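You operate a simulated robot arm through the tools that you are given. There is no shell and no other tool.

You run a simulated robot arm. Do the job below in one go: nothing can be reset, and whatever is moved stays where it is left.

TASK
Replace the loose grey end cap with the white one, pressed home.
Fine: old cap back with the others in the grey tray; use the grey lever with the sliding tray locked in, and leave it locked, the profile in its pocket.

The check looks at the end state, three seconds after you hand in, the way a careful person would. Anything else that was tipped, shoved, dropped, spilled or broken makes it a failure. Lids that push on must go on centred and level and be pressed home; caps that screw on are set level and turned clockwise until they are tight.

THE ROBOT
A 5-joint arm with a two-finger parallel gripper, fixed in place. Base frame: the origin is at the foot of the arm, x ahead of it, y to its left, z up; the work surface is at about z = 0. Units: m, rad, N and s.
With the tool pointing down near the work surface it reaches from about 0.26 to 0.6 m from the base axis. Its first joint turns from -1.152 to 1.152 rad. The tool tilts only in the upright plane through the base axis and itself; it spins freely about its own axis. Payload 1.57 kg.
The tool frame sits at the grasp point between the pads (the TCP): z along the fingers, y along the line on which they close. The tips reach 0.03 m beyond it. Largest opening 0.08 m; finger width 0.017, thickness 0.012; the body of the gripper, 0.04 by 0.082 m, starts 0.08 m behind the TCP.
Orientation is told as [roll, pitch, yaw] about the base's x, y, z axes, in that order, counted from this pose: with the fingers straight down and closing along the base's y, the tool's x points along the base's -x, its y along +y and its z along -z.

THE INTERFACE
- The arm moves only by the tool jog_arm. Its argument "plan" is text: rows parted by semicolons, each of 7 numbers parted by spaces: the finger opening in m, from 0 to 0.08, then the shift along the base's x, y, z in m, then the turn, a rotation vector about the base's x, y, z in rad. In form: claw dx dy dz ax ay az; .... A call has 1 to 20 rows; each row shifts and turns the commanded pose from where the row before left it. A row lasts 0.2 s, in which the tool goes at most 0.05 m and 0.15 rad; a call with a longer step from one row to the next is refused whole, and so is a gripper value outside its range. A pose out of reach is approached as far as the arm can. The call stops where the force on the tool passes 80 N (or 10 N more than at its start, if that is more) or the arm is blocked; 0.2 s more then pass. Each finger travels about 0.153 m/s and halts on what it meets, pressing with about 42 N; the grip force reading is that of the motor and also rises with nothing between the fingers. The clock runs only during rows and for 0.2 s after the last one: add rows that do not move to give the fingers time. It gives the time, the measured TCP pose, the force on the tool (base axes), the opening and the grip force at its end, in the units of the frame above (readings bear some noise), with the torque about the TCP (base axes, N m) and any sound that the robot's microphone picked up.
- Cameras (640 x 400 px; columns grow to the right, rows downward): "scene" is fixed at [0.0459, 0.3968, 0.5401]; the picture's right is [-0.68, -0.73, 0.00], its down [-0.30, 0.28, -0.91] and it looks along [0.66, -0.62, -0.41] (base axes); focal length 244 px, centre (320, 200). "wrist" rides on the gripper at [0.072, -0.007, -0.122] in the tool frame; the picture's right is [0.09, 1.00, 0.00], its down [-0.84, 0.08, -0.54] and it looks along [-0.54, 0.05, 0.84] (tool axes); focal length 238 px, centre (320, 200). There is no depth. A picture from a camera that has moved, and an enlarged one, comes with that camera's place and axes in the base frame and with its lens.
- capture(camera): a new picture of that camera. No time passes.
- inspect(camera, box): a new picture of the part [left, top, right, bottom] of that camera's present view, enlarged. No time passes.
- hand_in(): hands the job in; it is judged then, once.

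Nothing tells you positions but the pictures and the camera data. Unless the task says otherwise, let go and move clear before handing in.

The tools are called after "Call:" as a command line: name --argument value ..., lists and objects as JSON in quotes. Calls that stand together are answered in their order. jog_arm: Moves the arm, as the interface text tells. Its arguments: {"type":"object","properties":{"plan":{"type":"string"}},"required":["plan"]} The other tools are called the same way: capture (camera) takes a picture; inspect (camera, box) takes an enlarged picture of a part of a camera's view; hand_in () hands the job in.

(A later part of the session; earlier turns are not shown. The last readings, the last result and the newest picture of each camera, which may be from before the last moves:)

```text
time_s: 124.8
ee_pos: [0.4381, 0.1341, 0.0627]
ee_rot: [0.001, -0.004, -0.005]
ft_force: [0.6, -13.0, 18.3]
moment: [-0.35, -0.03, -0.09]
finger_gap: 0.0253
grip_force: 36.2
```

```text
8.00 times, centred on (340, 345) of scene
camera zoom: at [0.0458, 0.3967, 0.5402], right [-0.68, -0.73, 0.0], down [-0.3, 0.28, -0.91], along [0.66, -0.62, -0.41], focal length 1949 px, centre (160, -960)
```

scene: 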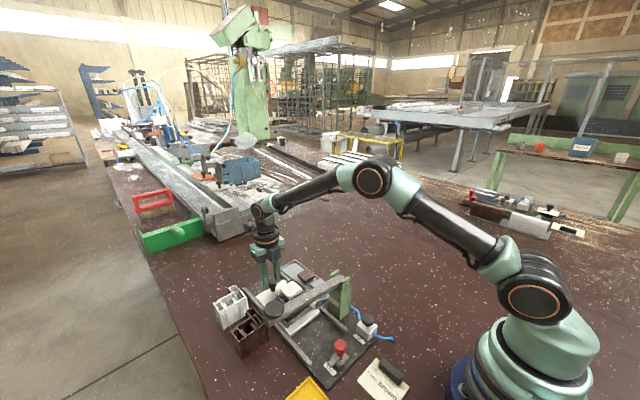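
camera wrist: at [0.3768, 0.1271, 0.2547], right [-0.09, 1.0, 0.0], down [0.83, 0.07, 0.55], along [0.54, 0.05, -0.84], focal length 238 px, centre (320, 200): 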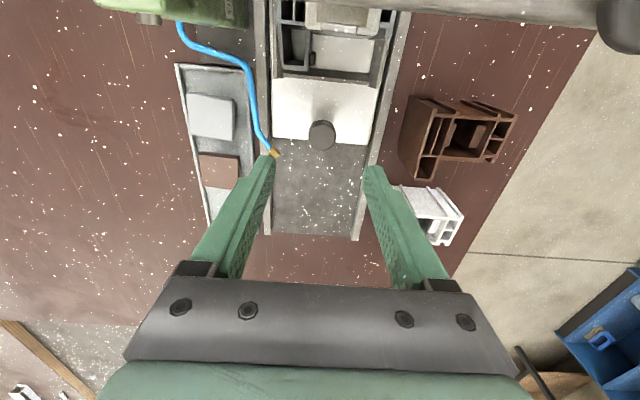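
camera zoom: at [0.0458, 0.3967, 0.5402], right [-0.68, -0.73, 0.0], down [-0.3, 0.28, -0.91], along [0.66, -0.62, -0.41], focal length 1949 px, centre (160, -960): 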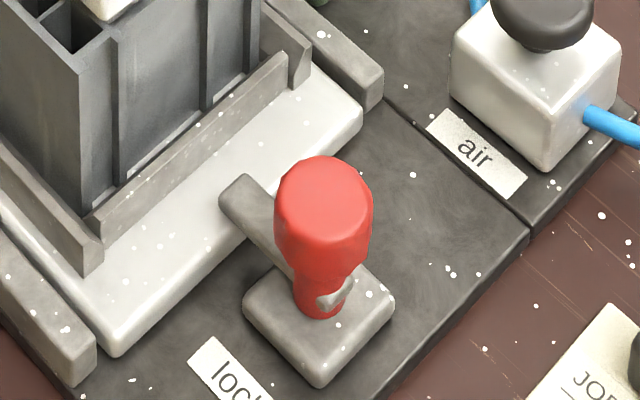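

Still free. I go on in small steps.

Call:
jog_arm --plan "0.015 -0.002 -0.0005 0.0008 0 0 0; 0.015 0 0 0 0 0 0"

Call:
jog_arm --plan "0.015 -0.002 0 0 0 0 0; 0.015 0 0 0 0 0 0"

Call:
jog_arm --plan "0.015 -0.002 0 0 0 0 0; 0.015 0 0 0 0 0 0"

Call:
inspect --camera "scene" --box '[310, 320, 370, 370]'

```text
time_s: 125.4
ee_pos: [0.4358, 0.1335, 0.0625]
ee_rot: [0.002, -0.007, -0.002]
ft_force: [10.5, -5.2, -2.8]
moment: [-0.12, -1.27, -0.04]
finger_gap: 0.0252
grip_force: 36.9
```

```text
time_s: 126.0
ee_pos: [0.4328, 0.1353, 0.0633]
ee_rot: [0.001, -0.004, -0.001]
ft_force: [8.8, 2.1, -9.6]
moment: [0.08, -1.19, -0.01]
finger_gap: 0.025
grip_force: 36.6
```

```text
time_s: 126.6
ee_pos: [0.4321, 0.1347, 0.0655]
ee_rot: [0.001, -0.008, -0.003]
ft_force: [19.1, 2.9, -18.0]
moment: [0.11, -0.51, 0.01]
finger_gap: 0.0255
grip_force: 36.3
```

```text
8.00 times, centred on (340, 345) of scene
camera zoom: at [0.0459, 0.3968, 0.5401], right [-0.68, -0.73, 0.0], down [-0.3, 0.28, -0.91], along [0.66, -0.62, -0.41], focal length 1949 px, centre (160, -960)
```

zoom: 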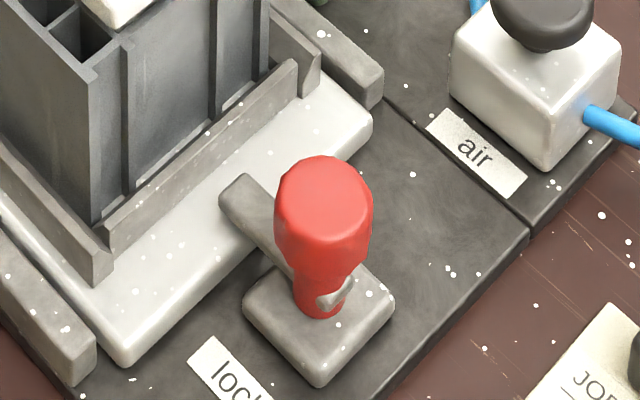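

A firm stop is felt now at TCP x≈0.434 (19 N). I check the roller/cap alignment here.

Call:
inspect --camera "scene" --box '[296, 290, 336, 320]'

Call:
jog_arm --plan "0.015 0.001 0 0.001 0 0 0; 0.015 0 0 0 0 0 0"

Call:
inspect --camera "wrist" --box '[240, 40, 400, 200]'

```text
13.33 times, centred on (316, 305) of scene
camera zoom: at [0.0459, 0.3968, 0.5401], right [-0.68, -0.73, 0.0], down [-0.3, 0.28, -0.91], along [0.66, -0.62, -0.41], focal length 3248 px, centre (373, -1200)
```

zoom: 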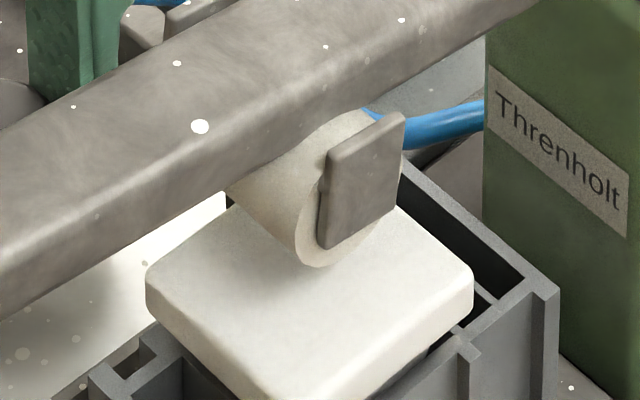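

```text
time_s: 127.2
ee_pos: [0.4317, 0.1351, 0.0652]
ee_rot: [0.002, -0.004, 0.0]
ft_force: [14.0, 6.9, -20.9]
moment: [0.16, -0.45, 0.0]
finger_gap: 0.0254
grip_force: 36.7
```

```text
2.50 times, centred on (320, 120) of wrist
camera zoom: at [0.3596, 0.1286, 0.1856], right [-0.09, 1.0, 0.0], down [0.83, 0.07, 0.55], along [0.54, 0.05, -0.84], focal length 596 px, centre (320, 400)
```

zoom: 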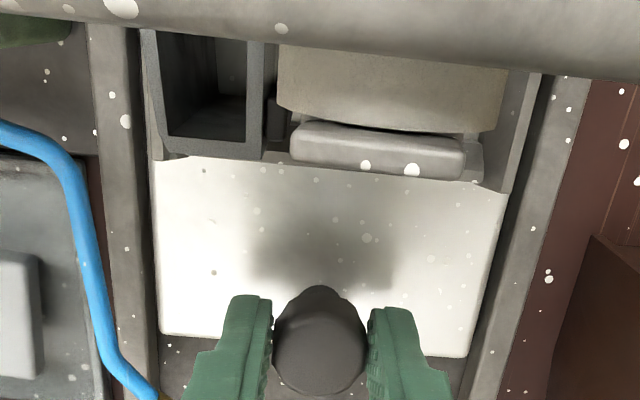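

Call:
inspect --camera "wrist" --box '[270, 40, 380, 130]'

Call:
inspect --camera "scene" --box '[270, 280, 350, 340]'

```text
4.44 times, centred on (325, 85) of wrist
camera zoom: at [0.3596, 0.1286, 0.1856], right [-0.09, 1.0, 0.0], down [0.83, 0.07, 0.55], along [0.54, 0.05, -0.84], focal length 1059 px, centre (298, 711)
```

zoom: 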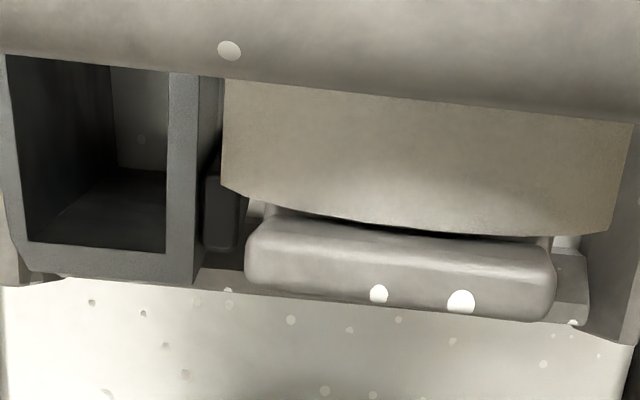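

```text
6.67 times, centred on (310, 310) of scene
camera zoom: at [0.046, 0.3968, 0.5401], right [-0.68, -0.73, 0.0], down [-0.3, 0.28, -0.91], along [0.66, -0.62, -0.41], focal length 1624 px, centre (387, -533)
```

zoom: 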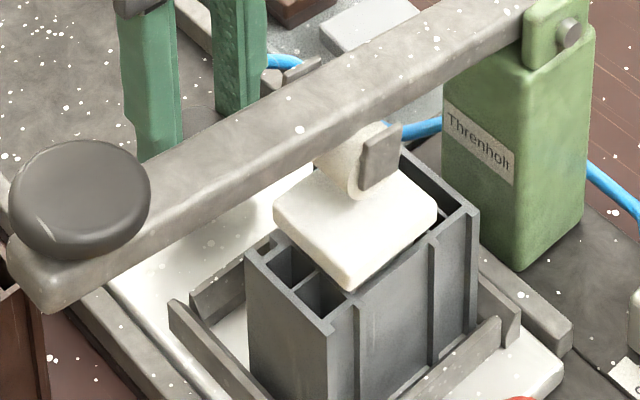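

The tray has reached a hard stop (pocket centre right under the roller, ≈13.2 cm travel), which must be the real home. With the bar turned I now pull back gently to see if it is held.

Call:
jog_arm --plan "0.015 0.002 0 -0.001 0 0 0; 0.015 0 0 0 0 0 0"

Call:
jog_arm --plan "0.015 0.002 0 0 0 0 0; 0.015 0 0 0 0 0 0"

Call:
jog_arm --plan "0.015 0.002 0 0 0 0 0; 0.015 0 0 0 0 0 0"

Call:
inspect --camera "scene" --box '[310, 320, 370, 370]'

```text
time_s: 127.8
ee_pos: [0.4327, 0.1358, 0.066]
ee_rot: [0.001, 0.0, 0.0]
ft_force: [-7.5, 12.7, 5.9]
moment: [0.36, 1.17, 0.06]
finger_gap: 0.0253
grip_force: 36.6
```

```text
time_s: 128.4
ee_pos: [0.4349, 0.1352, 0.0652]
ee_rot: [0.0, -0.003, 0.001]
ft_force: [-16.8, 20.4, 10.1]
moment: [0.59, 1.17, 0.12]
finger_gap: 0.0255
grip_force: 36.6
```

```text
time_s: 129.0
ee_pos: [0.4407, 0.1347, 0.0643]
ee_rot: [0.003, -0.009, -0.003]
ft_force: [-0.1, 13.0, -11.9]
moment: [0.39, -0.77, -0.01]
finger_gap: 0.0253
grip_force: 36.7
```

```text
8.00 times, centred on (340, 345) of scene
camera zoom: at [0.046, 0.3968, 0.5401], right [-0.68, -0.73, 0.0], down [-0.3, 0.28, -0.91], along [0.66, -0.62, -0.41], focal length 1949 px, centre (160, -960)
```

zoom: 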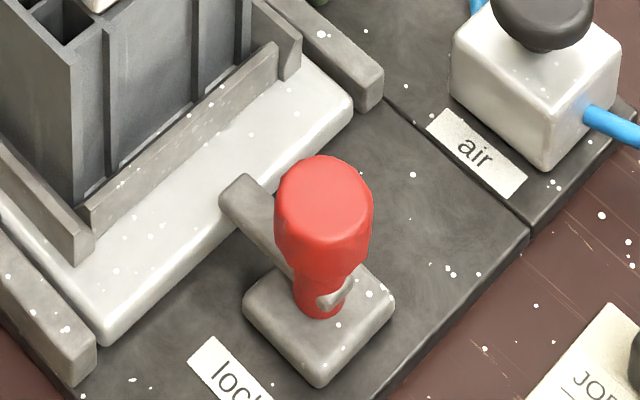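

A resistance of ~17 N gave way like a detent, so home has a catch but the lock was not engaged. I push the tray fully home again.

Call:
jog_arm --plan "0.015 -0.003 0.0005 0.0005 0 0 0; 0.015 -0.002 0 0 0 0 0; 0.015 0 0 0 0 0 0"

Call:
jog_arm --plan "0.015 -0.002 0 0 0 0 0; 0.015 0 0 0 0 0 0"

Call:
jog_arm --plan "0.015 -0.002 0 0 0 0 0; 0.015 0 0 0 0 0 0"

Call:
jog_arm --plan "0.015 -0.002 0 0 0 0 0; 0.015 0 0 0 0 0 0"

```text
time_s: 129.8
ee_pos: [0.4346, 0.1347, 0.066]
ee_rot: [0.005, -0.011, -0.003]
ft_force: [9.7, 7.8, -11.7]
moment: [0.22, -1.12, -0.03]
finger_gap: 0.0254
grip_force: 36.4
```

```text
time_s: 130.4
ee_pos: [0.4324, 0.1338, 0.0669]
ee_rot: [0.004, -0.012, -0.001]
ft_force: [11.1, 8.1, -2.1]
moment: [0.25, -1.11, -0.06]
finger_gap: 0.0254
grip_force: 36.8
```

```text
time_s: 131.0
ee_pos: [0.4331, 0.1348, 0.0674]
ee_rot: [0.003, -0.014, -0.006]
ft_force: [21.5, -6.4, 4.3]
moment: [-0.15, -0.63, -0.04]
finger_gap: 0.0254
grip_force: 36.6
```

```text
time_s: 131.6
ee_pos: [0.4302, 0.1351, 0.0655]
ee_rot: [0.005, -0.013, -0.005]
ft_force: [23.6, -19.2, 10.9]
moment: [-0.6, -0.86, 0.0]
finger_gap: 0.0257
grip_force: 37.1
```

Call:
inspect --camera "scene" --box '[322, 328, 352, 353]'

Call:
inspect --camera "scene" --box '[296, 290, 336, 320]'

Call:
capture --camera "scene"

```text
16.00 times, centred on (337, 340) of scene
camera zoom: at [0.0458, 0.3967, 0.5401], right [-0.68, -0.73, 0.0], down [-0.3, 0.28, -0.91], along [0.66, -0.62, -0.41], focal length 3898 px, centre (48, -2048)
```

zoom: 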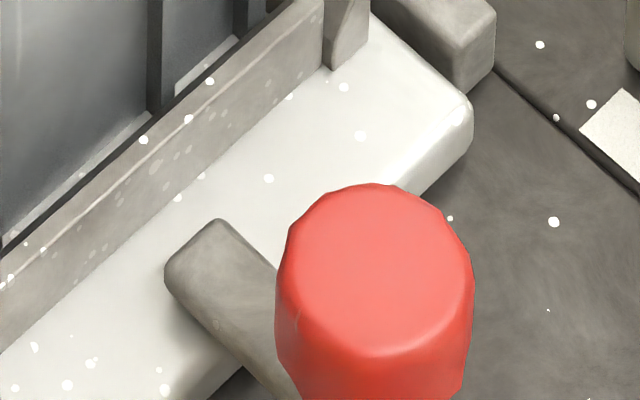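

```text
13.33 times, centred on (316, 305) of scene
camera zoom: at [0.0458, 0.3967, 0.5401], right [-0.68, -0.73, 0.0], down [-0.3, 0.28, -0.91], along [0.66, -0.62, -0.41], focal length 3248 px, centre (373, -1200)
```

zoom: 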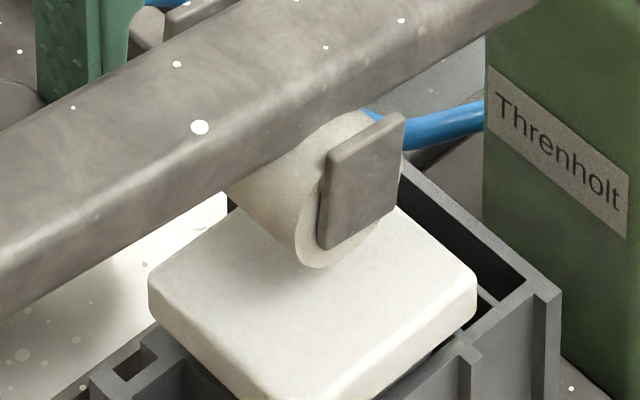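

```text
taken
```

scene: 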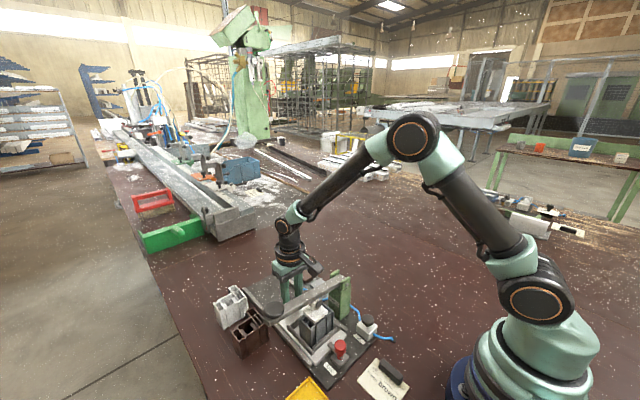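

The bar lies over the plate with the tray at its stop. I release the knob gently and go to the red knob to re-seat the lock with the tray home.

Call:
jog_arm --plan "0.015 0.001 -0.0008 0.0005 0 0 0; 0.03 0 0 0 0 0 0; 0.045 0 0 0 0 0 0; 0.045 0 0 0.01 0 0 0; 0.045 0 0 0.03 0 0 0; 0.045 0 0 0.045 0 0 0; 0.045 0 0 0.045 0 0 0; 0.045 0 0 0 0 0 0"

Call:
inspect --camera "scene" --box '[296, 290, 336, 320]'

Call:
capture --camera "wrist"

```text
time_s: 133.4
ee_pos: [0.4265, 0.1328, 0.1968]
ee_rot: [0.001, -0.003, -0.003]
ft_force: [-0.6, 0.3, -0.5]
moment: [-0.02, -0.04, -0.02]
finger_gap: 0.045
grip_force: 0.0
```

```text
13.33 times, centred on (316, 305) of scene
camera zoom: at [0.0459, 0.3968, 0.5401], right [-0.68, -0.73, 0.0], down [-0.3, 0.28, -0.91], along [0.66, -0.62, -0.41], focal length 3248 px, centre (373, -1200)
```

zoom: 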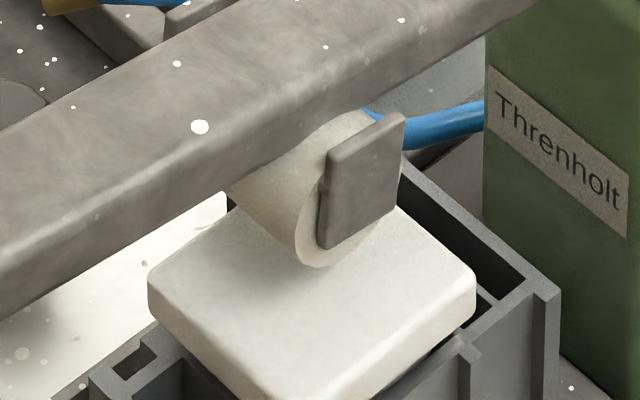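

```text
taken
camera wrist: at [0.3539, 0.1269, 0.3159], right [-0.09, 1.0, 0.0], down [0.84, 0.07, 0.54], along [0.54, 0.05, -0.84], focal length 238 px, centre (320, 200)
```

wrist: 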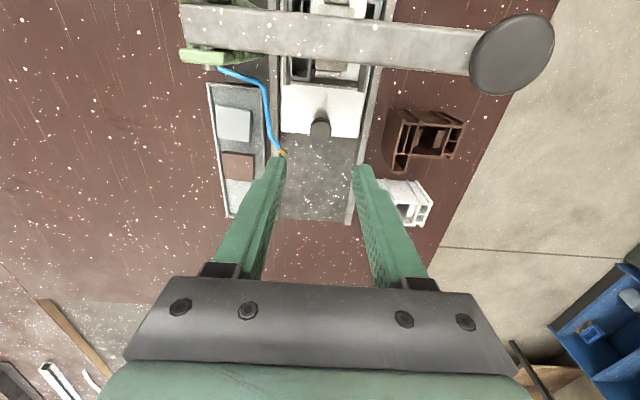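

Call:
inspect --camera "wrist" --box '[260, 0, 400, 100]'

```text
4.00 times, centred on (330, 50) of wrist
camera zoom: at [0.3539, 0.1269, 0.3159], right [-0.09, 1.0, 0.0], down [0.84, 0.07, 0.54], along [0.54, 0.05, -0.84], focal length 953 px, centre (280, 800)
```

zoom: 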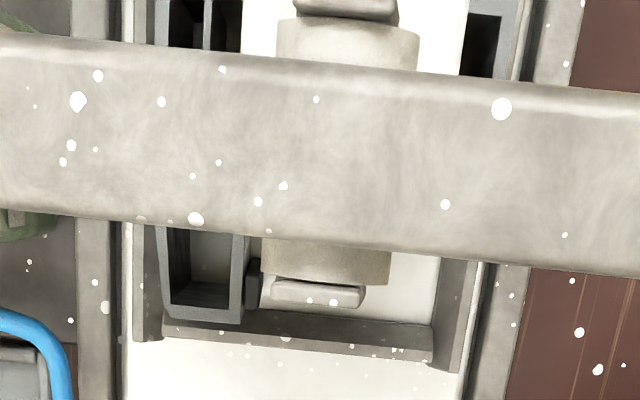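

The roller spans x≈0.331–0.369 and covers the cap's centre with the tray at its stop, so this is the working position. Now back to the red knob to check the lock's end position.

Call:
jog_arm --plan "0.05 -0.04 0.0004 0 0 0 0; 0.05 -0.04 0.0004 0 0 0 0; 0.05 -0.042 0.0004 0 0 0 0; 0.05 -0.04 0.0005 0 0 0 0; 0.05 0 0 0 0 0 0; 0.05 0 0 -0.04 0 0 0; 0.05 0 0 -0.04 0 0 0; 0.05 0 0 0 0 0 0; 0.05 0 0 0 0 0 0"

Call:
inspect --camera "wrist" --box '[240, 80, 400, 200]'

```text
time_s: 135.4
ee_pos: [0.2659, 0.1368, 0.1167]
ee_rot: [0.002, -0.002, -0.005]
ft_force: [0.8, -0.2, 0.0]
moment: [-0.01, 0.02, -0.02]
finger_gap: 0.05
grip_force: 0.0
```

```text
3.33 times, centred on (320, 140) of wrist
camera zoom: at [0.1933, 0.1295, 0.238], right [-0.09, 1.0, 0.0], down [0.83, 0.07, 0.55], along [0.54, 0.05, -0.84], focal length 794 px, centre (320, 400)
```

zoom: 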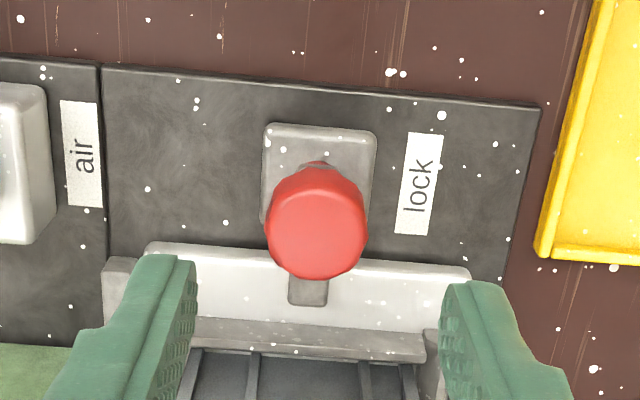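

The bar tip sits neatly between the plate edge and the pocket wall at this home position. I grip the red knob again to turn the lock back and re-lock it with the tray home.

Call:
jog_arm --plan "0.05 -0.002 -0.0012 -0.02 0 0 0; 0.05 0 0 -0.02 0 0 0; 0.05 0 0 -0.013 0 0 0; 0.05 0 0 0 0 0 0; 0.04 0 0 0 0 0 0; 0.03 0 0 0 0 0 0; 0.015 0 0 0 0 0 0; 0.015 0 0 0 0 0 0"

Call:
inspect --camera "wrist" --box '[240, 80, 400, 200]'

```text
time_s: 137.2
ee_pos: [0.265, 0.1339, 0.0646]
ee_rot: [0.0, 0.0, -0.005]
ft_force: [10.4, -24.5, -0.4]
moment: [-0.52, -0.05, -0.01]
finger_gap: 0.0254
grip_force: 36.5
```

```text
3.33 times, centred on (320, 140) of wrist
camera zoom: at [0.1924, 0.129, 0.1841], right [-0.09, 1.0, 0.0], down [0.84, 0.07, 0.54], along [0.54, 0.05, -0.84], focal length 794 px, centre (320, 400)
```

zoom: 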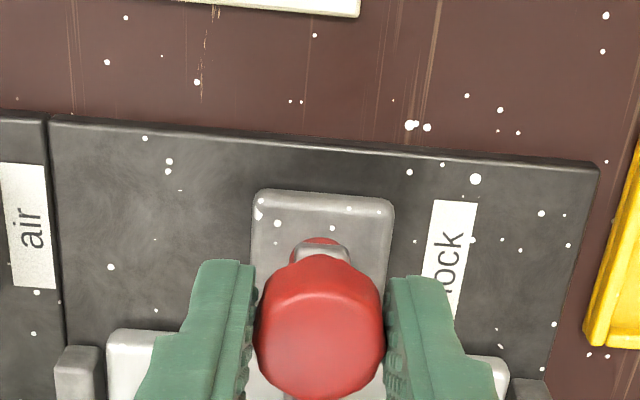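

I relieve the side load, then test whether the lock turns further clockwise (end stop).

Call:
jog_arm --plan "0.015 0.0005 -0.001 0 0 0 0; 0.015 0 0 0 0 0 -0.06; 0.015 0 0 0 0 0 0"

Call:
jog_arm --plan "0.015 0 0 0 0 0 -0.08; 0.015 0 0 0 0 0 0"

Call:
inspect --camera "scene" --box '[310, 320, 370, 370]'

Call:
inspect --camera "wrist" --box '[240, 80, 400, 200]'

```text
time_s: 138.0
ee_pos: [0.2653, 0.1356, 0.0638]
ee_rot: [0.005, -0.005, -0.062]
ft_force: [-6.4, -1.9, 27.1]
moment: [-0.07, 0.1, 0.08]
finger_gap: 0.0258
grip_force: 36.6
```

```text
time_s: 138.6
ee_pos: [0.2644, 0.1349, 0.0625]
ee_rot: [0.007, -0.007, -0.142]
ft_force: [0.4, 12.8, 5.8]
moment: [0.27, -0.04, 0.28]
finger_gap: 0.0253
grip_force: 36.9
```

```text
8.00 times, centred on (340, 345) of scene
camera zoom: at [0.0458, 0.3968, 0.5402], right [-0.68, -0.73, 0.0], down [-0.3, 0.28, -0.91], along [0.66, -0.62, -0.41], focal length 1949 px, centre (160, -960)
```

zoom: 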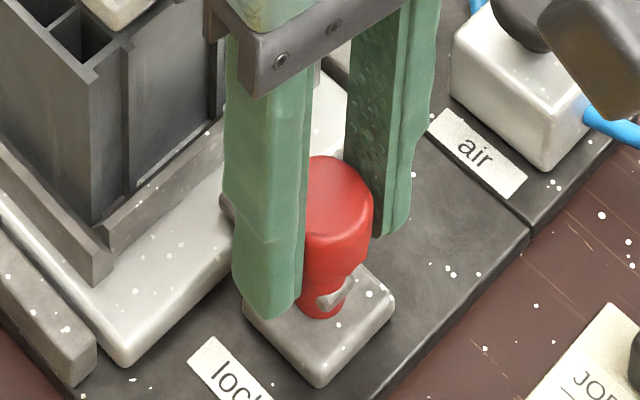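

```text
3.33 times, centred on (320, 140) of wrist
camera zoom: at [0.192, 0.1384, 0.1827], right [0.05, 1.0, 0.0], down [0.84, -0.04, 0.55], along [0.55, -0.02, -0.84], focal length 794 px, centre (320, 400)
```

zoom: 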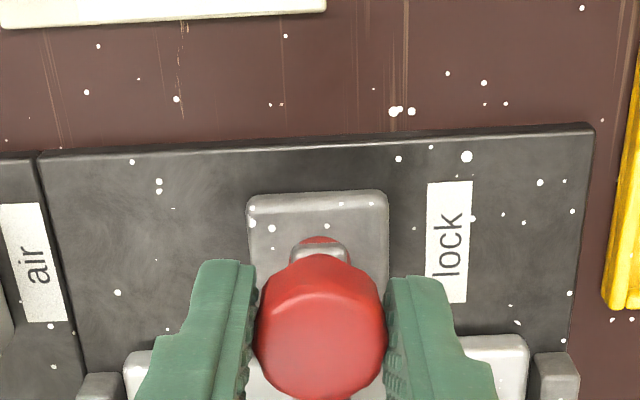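

Torque builds up to 0.28 N·m: the lock is against its end stop, with the tray home. I release it, rise, and test the tray again with a gentle pull.

Call:
jog_arm --plan "0.015 0 0 0 0 0 0.05; 0.03 0 0 0 0 0 0; 0.045 0 0 0 0 0 0; 0.05 0 0 0 0 0 0; 0.05 0 0 0.02 0 0 0.05; 0.05 0 0 0.04 0 0 0.037; 0.05 0 0 0.04 0 0 0; 0.05 0 0 0.03 0 0 0; 0.05 0 0 0 0 0 0"

Call:
inspect --camera "scene" --box '[310, 320, 370, 370]'

Call:
inspect --camera "wrist" --box '[240, 60, 400, 180]'

```text
time_s: 140.6
ee_pos: [0.2671, 0.1357, 0.1925]
ee_rot: [0.001, -0.005, -0.005]
ft_force: [-0.5, -0.3, -0.2]
moment: [0.01, 0.01, -0.02]
finger_gap: 0.05
grip_force: 0.2
```

```text
8.00 times, centred on (340, 345) of scene
camera zoom: at [0.0459, 0.3968, 0.5401], right [-0.68, -0.73, 0.0], down [-0.3, 0.28, -0.91], along [0.66, -0.62, -0.41], focal length 1949 px, centre (160, -960)
```

zoom: 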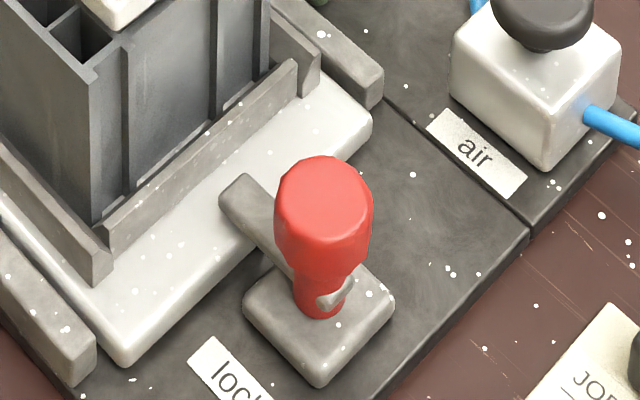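

```text
3.33 times, centred on (320, 120) of wrist
camera zoom: at [0.1953, 0.1296, 0.3128], right [-0.09, 1.0, 0.0], down [0.84, 0.07, 0.55], along [0.54, 0.05, -0.84], focal length 794 px, centre (320, 467)
```

zoom: 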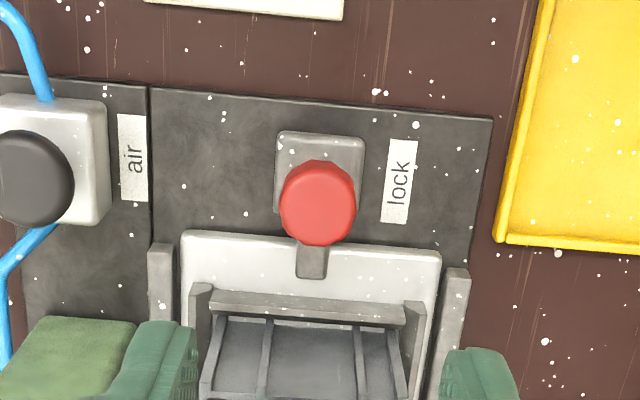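

The lock bar rests at its end stop over the plate. I test the hold: grip the tray knob and pull lightly.

Call:
jog_arm --plan "0.045 0.04 0 0.005 0 0 0; 0.045 0.04 0 0 0 0 0; 0.045 0.042 -0.0004 0 0 0 0; 0.045 0.042 0 0 0 0 0; 0.045 0 0 0 0 0 0; 0.045 0 0 -0.04 0 0 0; 0.045 0 0 -0.03 0 0 0; 0.045 0 0 0 0 0 0; 0.045 0 0 0 0 0 0"

Call:
inspect --camera "wrist" --box '[240, 80, 400, 200]'

```text
time_s: 142.6
ee_pos: [0.4313, 0.1333, 0.1258]
ee_rot: [0.001, -0.004, -0.005]
ft_force: [0.5, 0.5, -0.1]
moment: [0.02, 0.04, -0.02]
finger_gap: 0.045
grip_force: 0.0
```

```text
3.33 times, centred on (320, 140) of wrist
camera zoom: at [0.3583, 0.1283, 0.2466], right [-0.09, 1.0, 0.0], down [0.84, 0.07, 0.55], along [0.54, 0.05, -0.84], focal length 794 px, centre (320, 400)
```

zoom: 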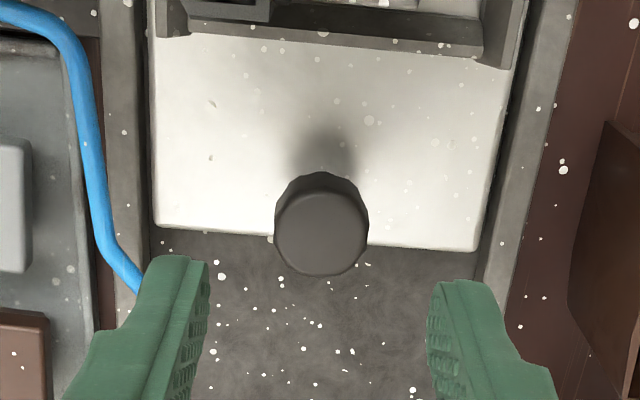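

Call:
jog_arm --plan "0.045 0.0033 0.0003 -0.02 0 0 0; 0.045 0 0 -0.025 0 0 0; 0.045 0 0 -0.016 0 0 0; 0.045 0 0 0 0 0 0; 0.035 0 0 0 0 0 0; 0.02 0 0 0 0 0 0; 0.015 0 0 0 0 0 0; 0.015 0 0 0 0 0 0"

Call:
inspect --camera "wrist" --box '[240, 80, 400, 200]'

```text
time_s: 144.4
ee_pos: [0.4317, 0.1344, 0.0655]
ee_rot: [0.003, -0.003, -0.007]
ft_force: [3.4, -10.0, -5.2]
moment: [-0.24, -0.13, -0.06]
finger_gap: 0.0252
grip_force: 36.6
```

```text
3.33 times, centred on (320, 140) of wrist
camera zoom: at [0.3591, 0.1291, 0.1856], right [-0.09, 1.0, 0.0], down [0.84, 0.07, 0.54], along [0.54, 0.05, -0.84], focal length 794 px, centre (320, 400)
```

zoom: 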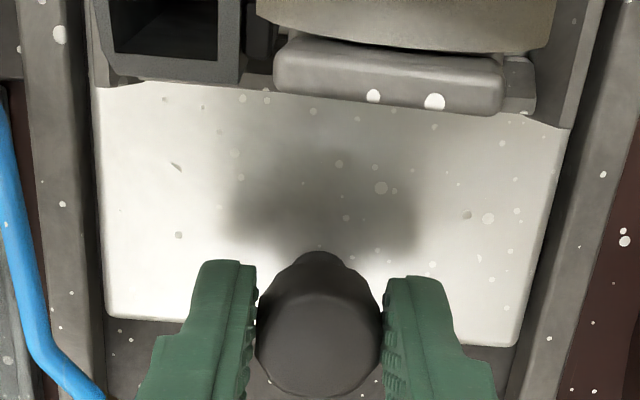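

Gripped. I pull outward in 1.5 mm steps and read the force.

Call:
jog_arm --plan "0.015 0.0015 0 0 0 0 0; 0.015 0 0 0 0 0 0"

Call:
jog_arm --plan "0.015 0.0015 0 0 0 0 0; 0.015 0 0 0 0 0 0"

Call:
inspect --camera "scene" --box '[310, 320, 370, 370]'

```text
time_s: 145.0
ee_pos: [0.4318, 0.1342, 0.0662]
ee_rot: [0.001, 0.0, -0.006]
ft_force: [-3.4, -7.1, -6.9]
moment: [-0.24, 0.92, -0.06]
finger_gap: 0.0251
grip_force: 36.6
```

```text
time_s: 145.6
ee_pos: [0.4346, 0.135, 0.0654]
ee_rot: [-0.001, 0.003, -0.003]
ft_force: [-13.9, 3.4, 0.0]
moment: [0.06, 1.3, 0.02]
finger_gap: 0.0253
grip_force: 36.3
```

```text
8.00 times, centred on (340, 345) of scene
camera zoom: at [0.0459, 0.3968, 0.5401], right [-0.68, -0.73, 0.0], down [-0.3, 0.28, -0.91], along [0.66, -0.62, -0.41], focal length 1949 px, centre (160, -960)
```

zoom: 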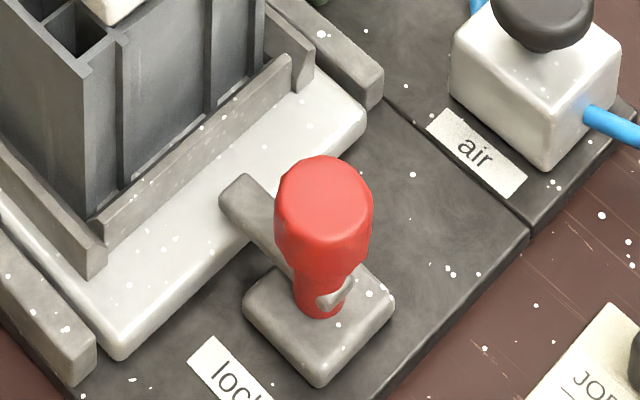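

The tray moved ~2 mm under 14 N. I need to see whether something of the gripper touches the lever here and causes that resistance.

Call:
inspect --camera "scene" --box '[250, 210, 370, 310]'

Call:
capture --camera "scene"

```text
4.00 times, centred on (310, 260) of scene
camera zoom: at [0.0459, 0.3968, 0.5401], right [-0.68, -0.73, 0.0], down [-0.3, 0.28, -0.91], along [0.66, -0.62, -0.41], focal length 974 px, centre (360, -40)
```

zoom: 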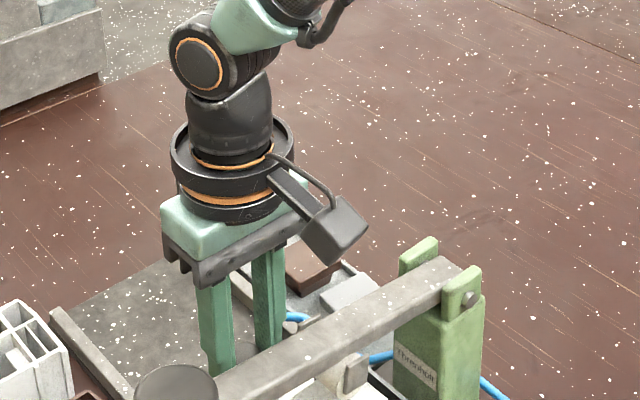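

```text
taken
```

scene: 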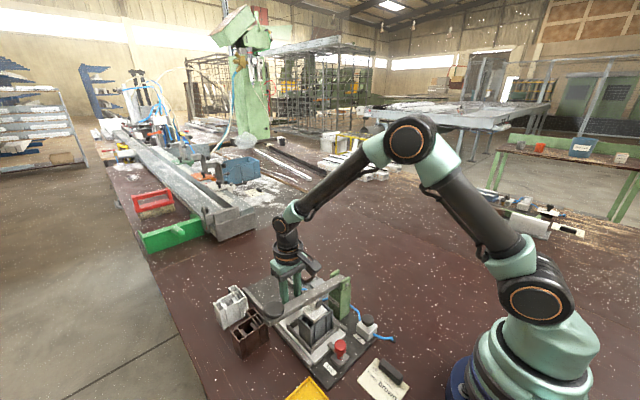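

Nothing touches the lever, so the resistance is in the tray itself. To understand it I will open the lock, feel the tray's true end position with the bar out of the way, and then close the lock again. First I release the knob and go to the lock.

Call:
jog_arm --plan "0.015 -0.002 0 0 0 0 0; 0.03 0 0 0 0 0 0; 0.045 0 0 0 0 0 0; 0.045 0 0 0.015 0 0 0; 0.045 0 0 0.035 0 0 0; 0.045 0 0 0.04 0 0 0; 0.045 0 0 0.04 0 0 0; 0.05 -0.042 0 0 0 0 0; 0.05 -0.042 0 0 0 0 0; 0.05 -0.042 0 0 0 0 0; 0.05 -0.041 0.0003 0 0 0 0; 0.05 0 0 -0.03 0 0 0; 0.05 0 0 -0.04 0 0 0; 0.05 0 0 0 0 0 0; 0.05 0 0 0 0 0 0"

Call:
inspect --camera "wrist" --box '[240, 80, 400, 200]'

```text
time_s: 148.8
ee_pos: [0.2656, 0.1353, 0.125]
ee_rot: [0.003, -0.004, -0.006]
ft_force: [0.4, 0.3, 0.2]
moment: [-0.02, -0.01, -0.06]
finger_gap: 0.05
grip_force: 0.0
```

```text
3.33 times, centred on (320, 140) of wrist
camera zoom: at [0.1932, 0.1295, 0.2455], right [-0.09, 1.0, 0.0], down [0.84, 0.07, 0.55], along [0.54, 0.05, -0.84], focal length 794 px, centre (320, 400)
```

zoom: 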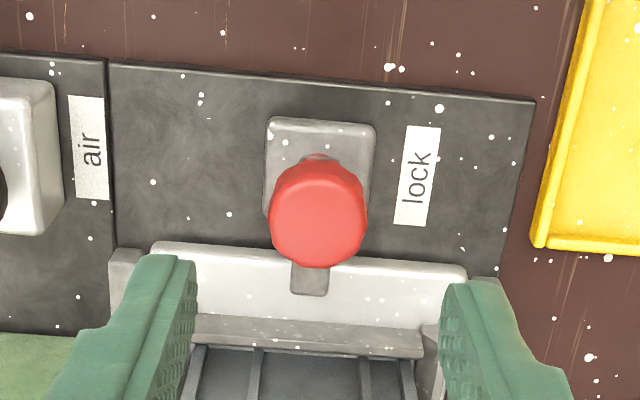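

Call:
jog_arm --plan "0.05 -0.002 -0.0006 -0.02 0 0 0; 0.05 0 0 -0.025 0 0 0; 0.05 0 0 -0.016 0 0 0; 0.05 0 0 0 0 0 0; 0.04 0 0 0 0 0 0; 0.03 0 0 0 0 0 0; 0.015 0 0 0 0 0 0; 0.015 0 0 0 0 0 0"

Call:
jog_arm --plan "0.015 0 0 0 0 0 0.1; 0.015 0 0 0 0 0 0.1; 0.015 0 0 0 0 0 0.1; 0.015 0 0 0 0 0 0"

Call:
inspect --camera "scene" --box '[310, 320, 370, 370]'

```text
time_s: 150.6
ee_pos: [0.2619, 0.1337, 0.0671]
ee_rot: [0.002, -0.005, -0.005]
ft_force: [-4.2, 14.3, -2.6]
moment: [0.34, -0.03, 0.11]
finger_gap: 0.0273
grip_force: 7.2
```

```text
time_s: 151.6
ee_pos: [0.2626, 0.1338, 0.0654]
ee_rot: [-0.001, -0.003, 0.296]
ft_force: [-0.7, 13.5, 4.8]
moment: [0.42, 0.06, -0.03]
finger_gap: 0.0271
grip_force: 6.6
```

```text
8.00 times, centred on (340, 345) of scene
camera zoom: at [0.0459, 0.3967, 0.5402], right [-0.68, -0.73, 0.0], down [-0.3, 0.28, -0.91], along [0.66, -0.62, -0.41], focal length 1949 px, centre (160, -960)
```

zoom: 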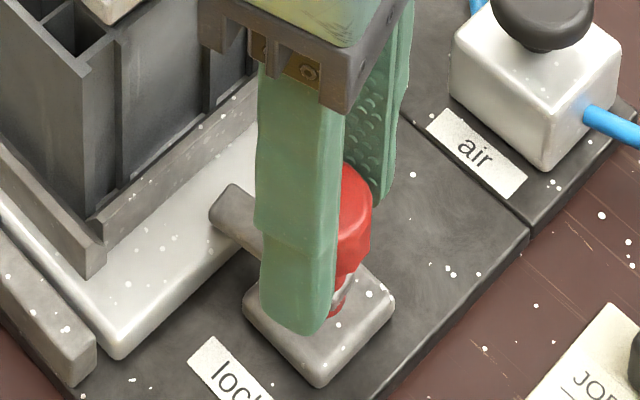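

The grip is one-sided; I shift +1.5 mm in y so both pads hold, then keep turning back.

Call:
jog_arm --plan "0.015 0.0005 0.0016 0 0 0 0; 0.015 0 0 0 0 0 0; 0.015 0 0 0 0 0 0"

Call:
jog_arm --plan "0.015 0 0 0 0 0 0.12; 0.015 0 0 0 0 0 0.12; 0.015 0 0 0 0 0 0.12; 0.015 0 0 0 0 0 0"

Call:
jog_arm --plan "0.015 0 0 0 0 0 0.12; 0.015 0 0 0 0 0 0.12; 0.015 0 0 0 0 0 0.12; 0.015 0 0 0 0 0 0"

Call:
inspect --camera "scene" --box '[310, 320, 370, 370]'

```text
time_s: 152.4
ee_pos: [0.2637, 0.135, 0.0663]
ee_rot: [-0.001, -0.002, 0.291]
ft_force: [6.4, -14.5, 0.4]
moment: [-0.12, -0.81, -0.02]
finger_gap: 0.0254
grip_force: 36.4
```

```text
time_s: 153.4
ee_pos: [0.263, 0.1327, 0.064]
ee_rot: [-0.001, -0.002, 0.655]
ft_force: [10.7, -37.7, 28.1]
moment: [-1.05, -0.27, -0.03]
finger_gap: 0.0257
grip_force: 36.3
```

```text
time_s: 154.4
ee_pos: [0.2642, 0.1341, 0.0647]
ee_rot: [-0.002, -0.002, 1.014]
ft_force: [16.1, -34.6, 6.9]
moment: [-0.51, -0.59, -0.02]
finger_gap: 0.0257
grip_force: 36.6
```

```text
8.00 times, centred on (340, 345) of scene
camera zoom: at [0.0459, 0.3968, 0.5401], right [-0.68, -0.73, 0.0], down [-0.3, 0.28, -0.91], along [0.66, -0.62, -0.41], focal length 1949 px, centre (160, -960)
```

zoom: 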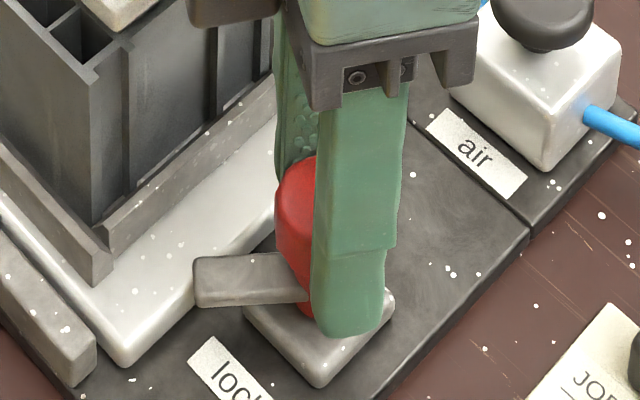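

Call:
jog_arm --plan "0.015 0.0008 -0.0015 0.0003 0 0 0; 0.015 0 0 0 0 0 0.12; 0.015 0 0 0 0 0 0.12; 0.015 0 0 0 0 0 0.12; 0.015 0 0 0 0 0 0"

Call:
jog_arm --plan "0.015 0 0 0 0 0 0.1; 0.015 0 0 0 0 0 0.1; 0.015 0 0 0 0 0 0"

Call:
inspect --camera "scene" --box '[310, 320, 370, 370]'

```text
time_s: 155.6
ee_pos: [0.2658, 0.1334, 0.0645]
ee_rot: [0.0, 0.002, 1.379]
ft_force: [-22.0, 30.1, -6.5]
moment: [0.54, 0.46, -0.01]
finger_gap: 0.0255
grip_force: 37.4
```

```text
time_s: 156.4
ee_pos: [0.2649, 0.1324, 0.0648]
ee_rot: [0.001, -0.002, 1.578]
ft_force: [-27.5, 22.4, 20.7]
moment: [0.54, 0.78, 0.08]
finger_gap: 0.0253
grip_force: 36.7
```

```text
8.00 times, centred on (340, 345) of scene
camera zoom: at [0.0458, 0.3967, 0.5402], right [-0.68, -0.73, 0.0], down [-0.3, 0.28, -0.91], along [0.66, -0.62, -0.41], focal length 1949 px, centre (160, -960)
```

zoom: 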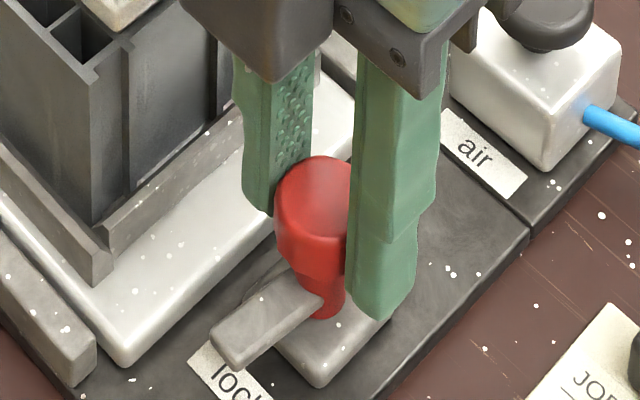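

The lock is open again (bar at +y). I release it and go back to the tray knob to feel the tray's end with the bar away.

Call:
jog_arm --plan "0.015 -0.001 0.001 0 0 0 0; 0.03 0 0 0 0 0 0; 0.05 0 0 0 0 0 0; 0.05 0 0 0.03 0 0 0; 0.05 0 0 0.045 0 0 0; 0.05 0 0 0.045 0 0 0; 0.05 0.012 0 0.015 0 0 -0.14; 0.05 0.018 0 0 0 0 -0.143; 0.05 0.018 0 0 0 0 -0.143; 0.05 0.018 0 0 0 0 -0.143; 0.05 0.018 0 0 0 0 -0.143; 0.045 0.018 0 0 0 0 -0.143; 0.045 0.018 0 0 0 0 -0.143; 0.045 0.018 0 0 0 0 -0.143; 0.045 0.018 0 0 0 0 -0.143; 0.045 0.014 0 0 0 0 -0.143; 0.045 0 0 0 0 0 -0.143; 0.045 0 0 -0.03 0 0 0; 0.045 0 0 -0.04 0 0 0; 0.045 0 0 0 0 0 0"

Call:
inspect --camera "wrist" --box '[240, 80, 400, 200]'

Call:
inspect --camera "scene" --box '[290, 290, 370, 370]'

```text
time_s: 160.6
ee_pos: [0.4347, 0.134, 0.1308]
ee_rot: [0.001, -0.005, 0.004]
ft_force: [0.1, -0.1, -0.4]
moment: [-0.03, 0.02, 0.0]
finger_gap: 0.0449
grip_force: 0.0
```

```text
3.33 times, centred on (320, 140) of wrist
camera zoom: at [0.3624, 0.1268, 0.2519], right [-0.1, 1.0, 0.0], down [0.83, 0.08, 0.55], along [0.54, 0.05, -0.84], focal length 794 px, centre (320, 400)
```

zoom: 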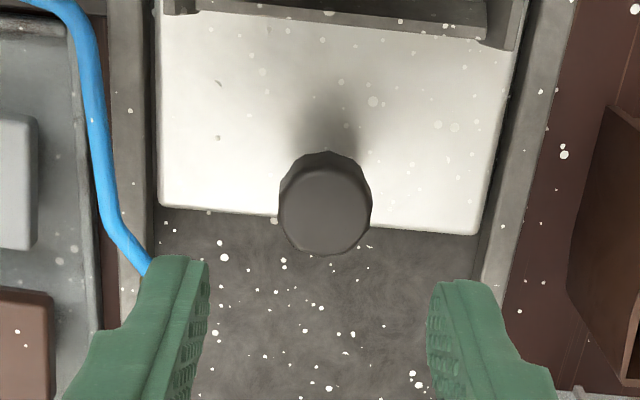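

```text
5.00 times, centred on (330, 330) of scene
camera zoom: at [0.0459, 0.3968, 0.5401], right [-0.68, -0.73, 0.0], down [-0.3, 0.28, -0.91], along [0.66, -0.62, -0.41], focal length 1218 px, centre (270, -450)
```

zoom: 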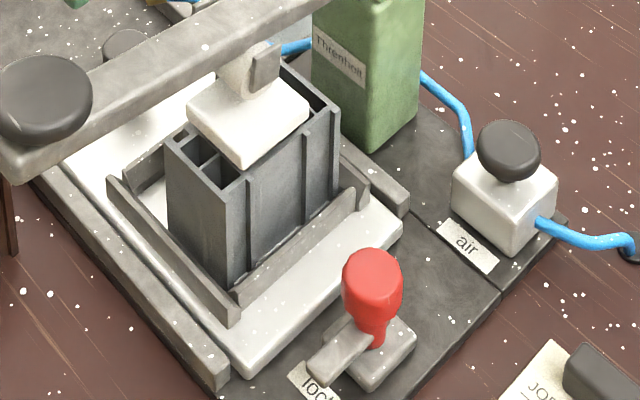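

Call:
jog_arm --plan "0.045 0 0 -0.025 0 0 0; 0.045 0 0 -0.025 0 0 0; 0.045 0 0 -0.016 0 0 0; 0.045 0 0 0 0 0 0; 0.035 0 0 0 0 0 0; 0.02 0 0 0 0 0 0; 0.015 0 0 0 0 0 0; 0.015 0 0 0 0 0 0"

Call:
jog_arm --plan "0.015 0.0015 0 0 0 0 0; 0.015 0 0 0 0 0 0"

Call:
jog_arm --plan "0.015 0.0015 0 0 0 0 0; 0.015 0 0 0 0 0 0"

Call:
jog_arm --plan "0.015 0.0015 0 0 0 0 0; 0.015 0 0 0 0 0 0"

```text
time_s: 162.4
ee_pos: [0.4366, 0.1336, 0.0646]
ee_rot: [0.002, -0.005, 0.007]
ft_force: [0.2, 13.4, -4.9]
moment: [0.29, -0.07, 0.0]
finger_gap: 0.0274
grip_force: 6.8
```

```text
time_s: 163.0
ee_pos: [0.4375, 0.134, 0.0647]
ee_rot: [0.001, -0.004, 0.006]
ft_force: [-3.2, 12.9, 0.8]
moment: [0.31, 0.22, 0.06]
finger_gap: 0.0264
grip_force: 7.0
```

```text
time_s: 163.6
ee_pos: [0.4389, 0.134, 0.0646]
ee_rot: [0.001, -0.006, 0.005]
ft_force: [-1.7, 14.0, 4.1]
moment: [0.42, 0.05, 0.01]
finger_gap: 0.0272
grip_force: 7.2
```

```text
time_s: 164.2
ee_pos: [0.4387, 0.1337, 0.0649]
ee_rot: [0.002, -0.004, 0.006]
ft_force: [-2.4, 14.3, -1.6]
moment: [0.33, -0.03, 0.0]
finger_gap: 0.0278
grip_force: 7.1
```

One-sided grip again; I correct y, then test pushing and pulling.

Call:
jog_arm --plan "0.015 0 0.0018 0 0 0 0; 0.015 0 0 0 0 0 0; 0.015 0 0 0 0 0 0"

Call:
jog_arm --plan "0.015 -0.002 0 0 0 0 0; 0.015 0 0 0 0 0 0"

Call:
jog_arm --plan "0.015 -0.002 0 0 0 0 0; 0.015 0 0 0 0 0 0"

Call:
jog_arm --plan "0.015 -0.002 0 0 0 0 0; 0.015 0 0 0 0 0 0"

Call:
jog_arm --plan "0.015 -0.002 0 0 0 0 0; 0.015 0 0 0 0 0 0"

Call:
jog_arm --plan "0.015 -0.002 0 0 0 0 0; 0.015 0 0 0 0 0 0"

Call:
inspect --camera "scene" --box '[296, 290, 336, 320]'

```text
time_s: 165.0
ee_pos: [0.4389, 0.1348, 0.0641]
ee_rot: [0.0, -0.001, 0.003]
ft_force: [-0.5, -5.2, -3.3]
moment: [-0.14, -0.3, 0.07]
finger_gap: 0.0254
grip_force: 36.8
```

```text
time_s: 165.6
ee_pos: [0.4363, 0.1345, 0.0643]
ee_rot: [0.001, -0.002, 0.001]
ft_force: [-0.9, -26.0, -0.2]
moment: [-0.64, -0.38, 0.07]
finger_gap: 0.0252
grip_force: 36.8
```

```text
time_s: 166.2
ee_pos: [0.4352, 0.1339, 0.0636]
ee_rot: [0.001, -0.003, 0.004]
ft_force: [4.5, -25.9, -8.6]
moment: [-0.71, 0.26, 0.07]
finger_gap: 0.0251
grip_force: 36.8
```

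```text
time_s: 166.8
ee_pos: [0.4355, 0.1342, 0.0657]
ee_rot: [0.003, -0.007, 0.001]
ft_force: [17.5, -27.7, -20.2]
moment: [-0.62, -0.56, 0.08]
finger_gap: 0.0253
grip_force: 37.1
```

```text
time_s: 167.4
ee_pos: [0.4346, 0.1353, 0.0646]
ee_rot: [0.001, -0.009, 0.002]
ft_force: [23.3, -28.2, -12.3]
moment: [-0.71, -0.65, 0.11]
finger_gap: 0.0252
grip_force: 36.6
```

```text
time_s: 168.0
ee_pos: [0.4326, 0.1349, 0.0663]
ee_rot: [0.003, -0.009, -0.001]
ft_force: [25.7, -29.6, 1.5]
moment: [-0.83, -0.66, 0.06]
finger_gap: 0.0254
grip_force: 36.8
```

```text
13.33 times, centred on (316, 305) of scene
camera zoom: at [0.0459, 0.3968, 0.5401], right [-0.68, -0.73, 0.0], down [-0.3, 0.28, -0.91], along [0.66, -0.62, -0.41], focal length 3248 px, centre (373, -1200)
```

zoom: 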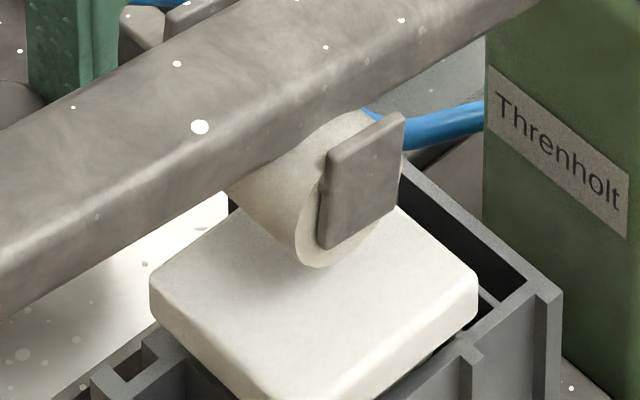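

With the bar open the tray runs free and meets the same hard stop, so home is confirmed. Now I check how it pulls out from home with the bar open.

Call:
jog_arm --plan "0.015 0.003 -0.0012 0 0 0 0; 0.015 0 0 0 0 0 0"

Call:
jog_arm --plan "0.015 0.0015 0 0 0 0 0; 0.015 0 0 0 0 0 0"

Call:
jog_arm --plan "0.015 0.0015 0 0 0 0 0; 0.015 0 0 0 0 0 0"

Call:
jog_arm --plan "0.015 0.0015 0 0 0 0 0; 0.015 0 0 0 0 0 0"

Call:
inspect --camera "scene" --box '[296, 290, 336, 320]'

```text
time_s: 168.6
ee_pos: [0.4342, 0.1345, 0.0657]
ee_rot: [0.003, -0.007, 0.004]
ft_force: [9.5, -22.2, 21.5]
moment: [-0.66, -0.77, -0.05]
finger_gap: 0.0253
grip_force: 36.2
```

```text
time_s: 169.2
ee_pos: [0.433, 0.1345, 0.0656]
ee_rot: [0.0, -0.002, 0.005]
ft_force: [0.8, -18.9, 26.1]
moment: [-0.62, -0.12, -0.05]
finger_gap: 0.0252
grip_force: 36.4
```

```text
time_s: 169.8
ee_pos: [0.4335, 0.1343, 0.0637]
ee_rot: [0.001, -0.002, 0.005]
ft_force: [-2.8, -20.6, 24.6]
moment: [-0.59, 0.41, -0.04]
finger_gap: 0.0256
grip_force: 36.9
```

```text
time_s: 170.4
ee_pos: [0.4363, 0.135, 0.0655]
ee_rot: [0.002, -0.001, 0.005]
ft_force: [-2.6, -16.5, 8.0]
moment: [-0.5, 0.24, -0.04]
finger_gap: 0.0254
grip_force: 37.1
```

```text
13.33 times, centred on (316, 305) of scene
camera zoom: at [0.0458, 0.3968, 0.5401], right [-0.68, -0.73, 0.0], down [-0.3, 0.28, -0.91], along [0.66, -0.62, -0.41], focal length 3248 px, centre (373, -1200)
```

zoom: 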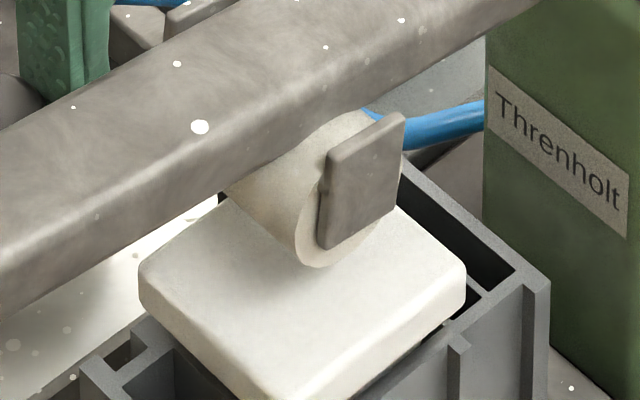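

With the bar open it pulls out at under 3 N, while closed it held about 15 N — so the closed bar does clamp the tray near home. I push the tray fully home again, relax the load and release.

Call:
jog_arm --plan "0.015 -0.002 -0.001 0 0 0 0; 0.015 -0.002 0 0 0 0 0; 0.015 -0.002 0 0 0 0 0; 0.015 0 0 0 0 0 0"

Call:
jog_arm --plan "0.015 -0.0015 0 0 0 0 0; 0.015 0 0 0 0 0 0"

Call:
inspect --camera "scene" --box '[296, 290, 336, 320]'

```text
time_s: 171.4
ee_pos: [0.4328, 0.1355, 0.0639]
ee_rot: [0.002, -0.01, 0.007]
ft_force: [9.0, 1.7, -9.2]
moment: [0.05, -0.07, 0.07]
finger_gap: 0.0254
grip_force: 37.2
```

```text
time_s: 172.0
ee_pos: [0.4316, 0.1341, 0.065]
ee_rot: [0.006, -0.013, 0.006]
ft_force: [21.5, 2.8, -15.6]
moment: [0.08, -0.46, 0.0]
finger_gap: 0.0253
grip_force: 36.3
```

```text
13.33 times, centred on (316, 305) of scene
camera zoom: at [0.0459, 0.3968, 0.5401], right [-0.68, -0.73, 0.0], down [-0.3, 0.28, -0.91], along [0.66, -0.62, -0.41], focal length 3248 px, centre (373, -1200)
```

zoom: 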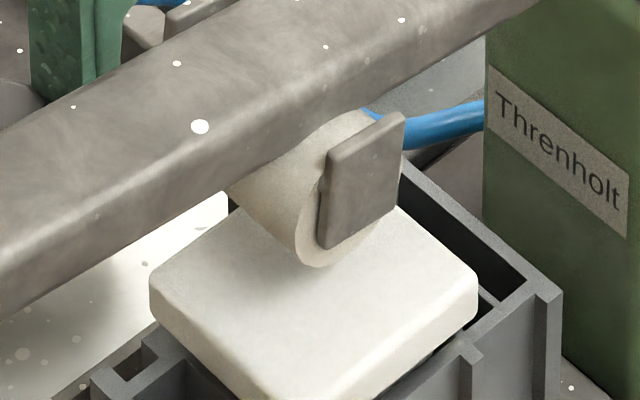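

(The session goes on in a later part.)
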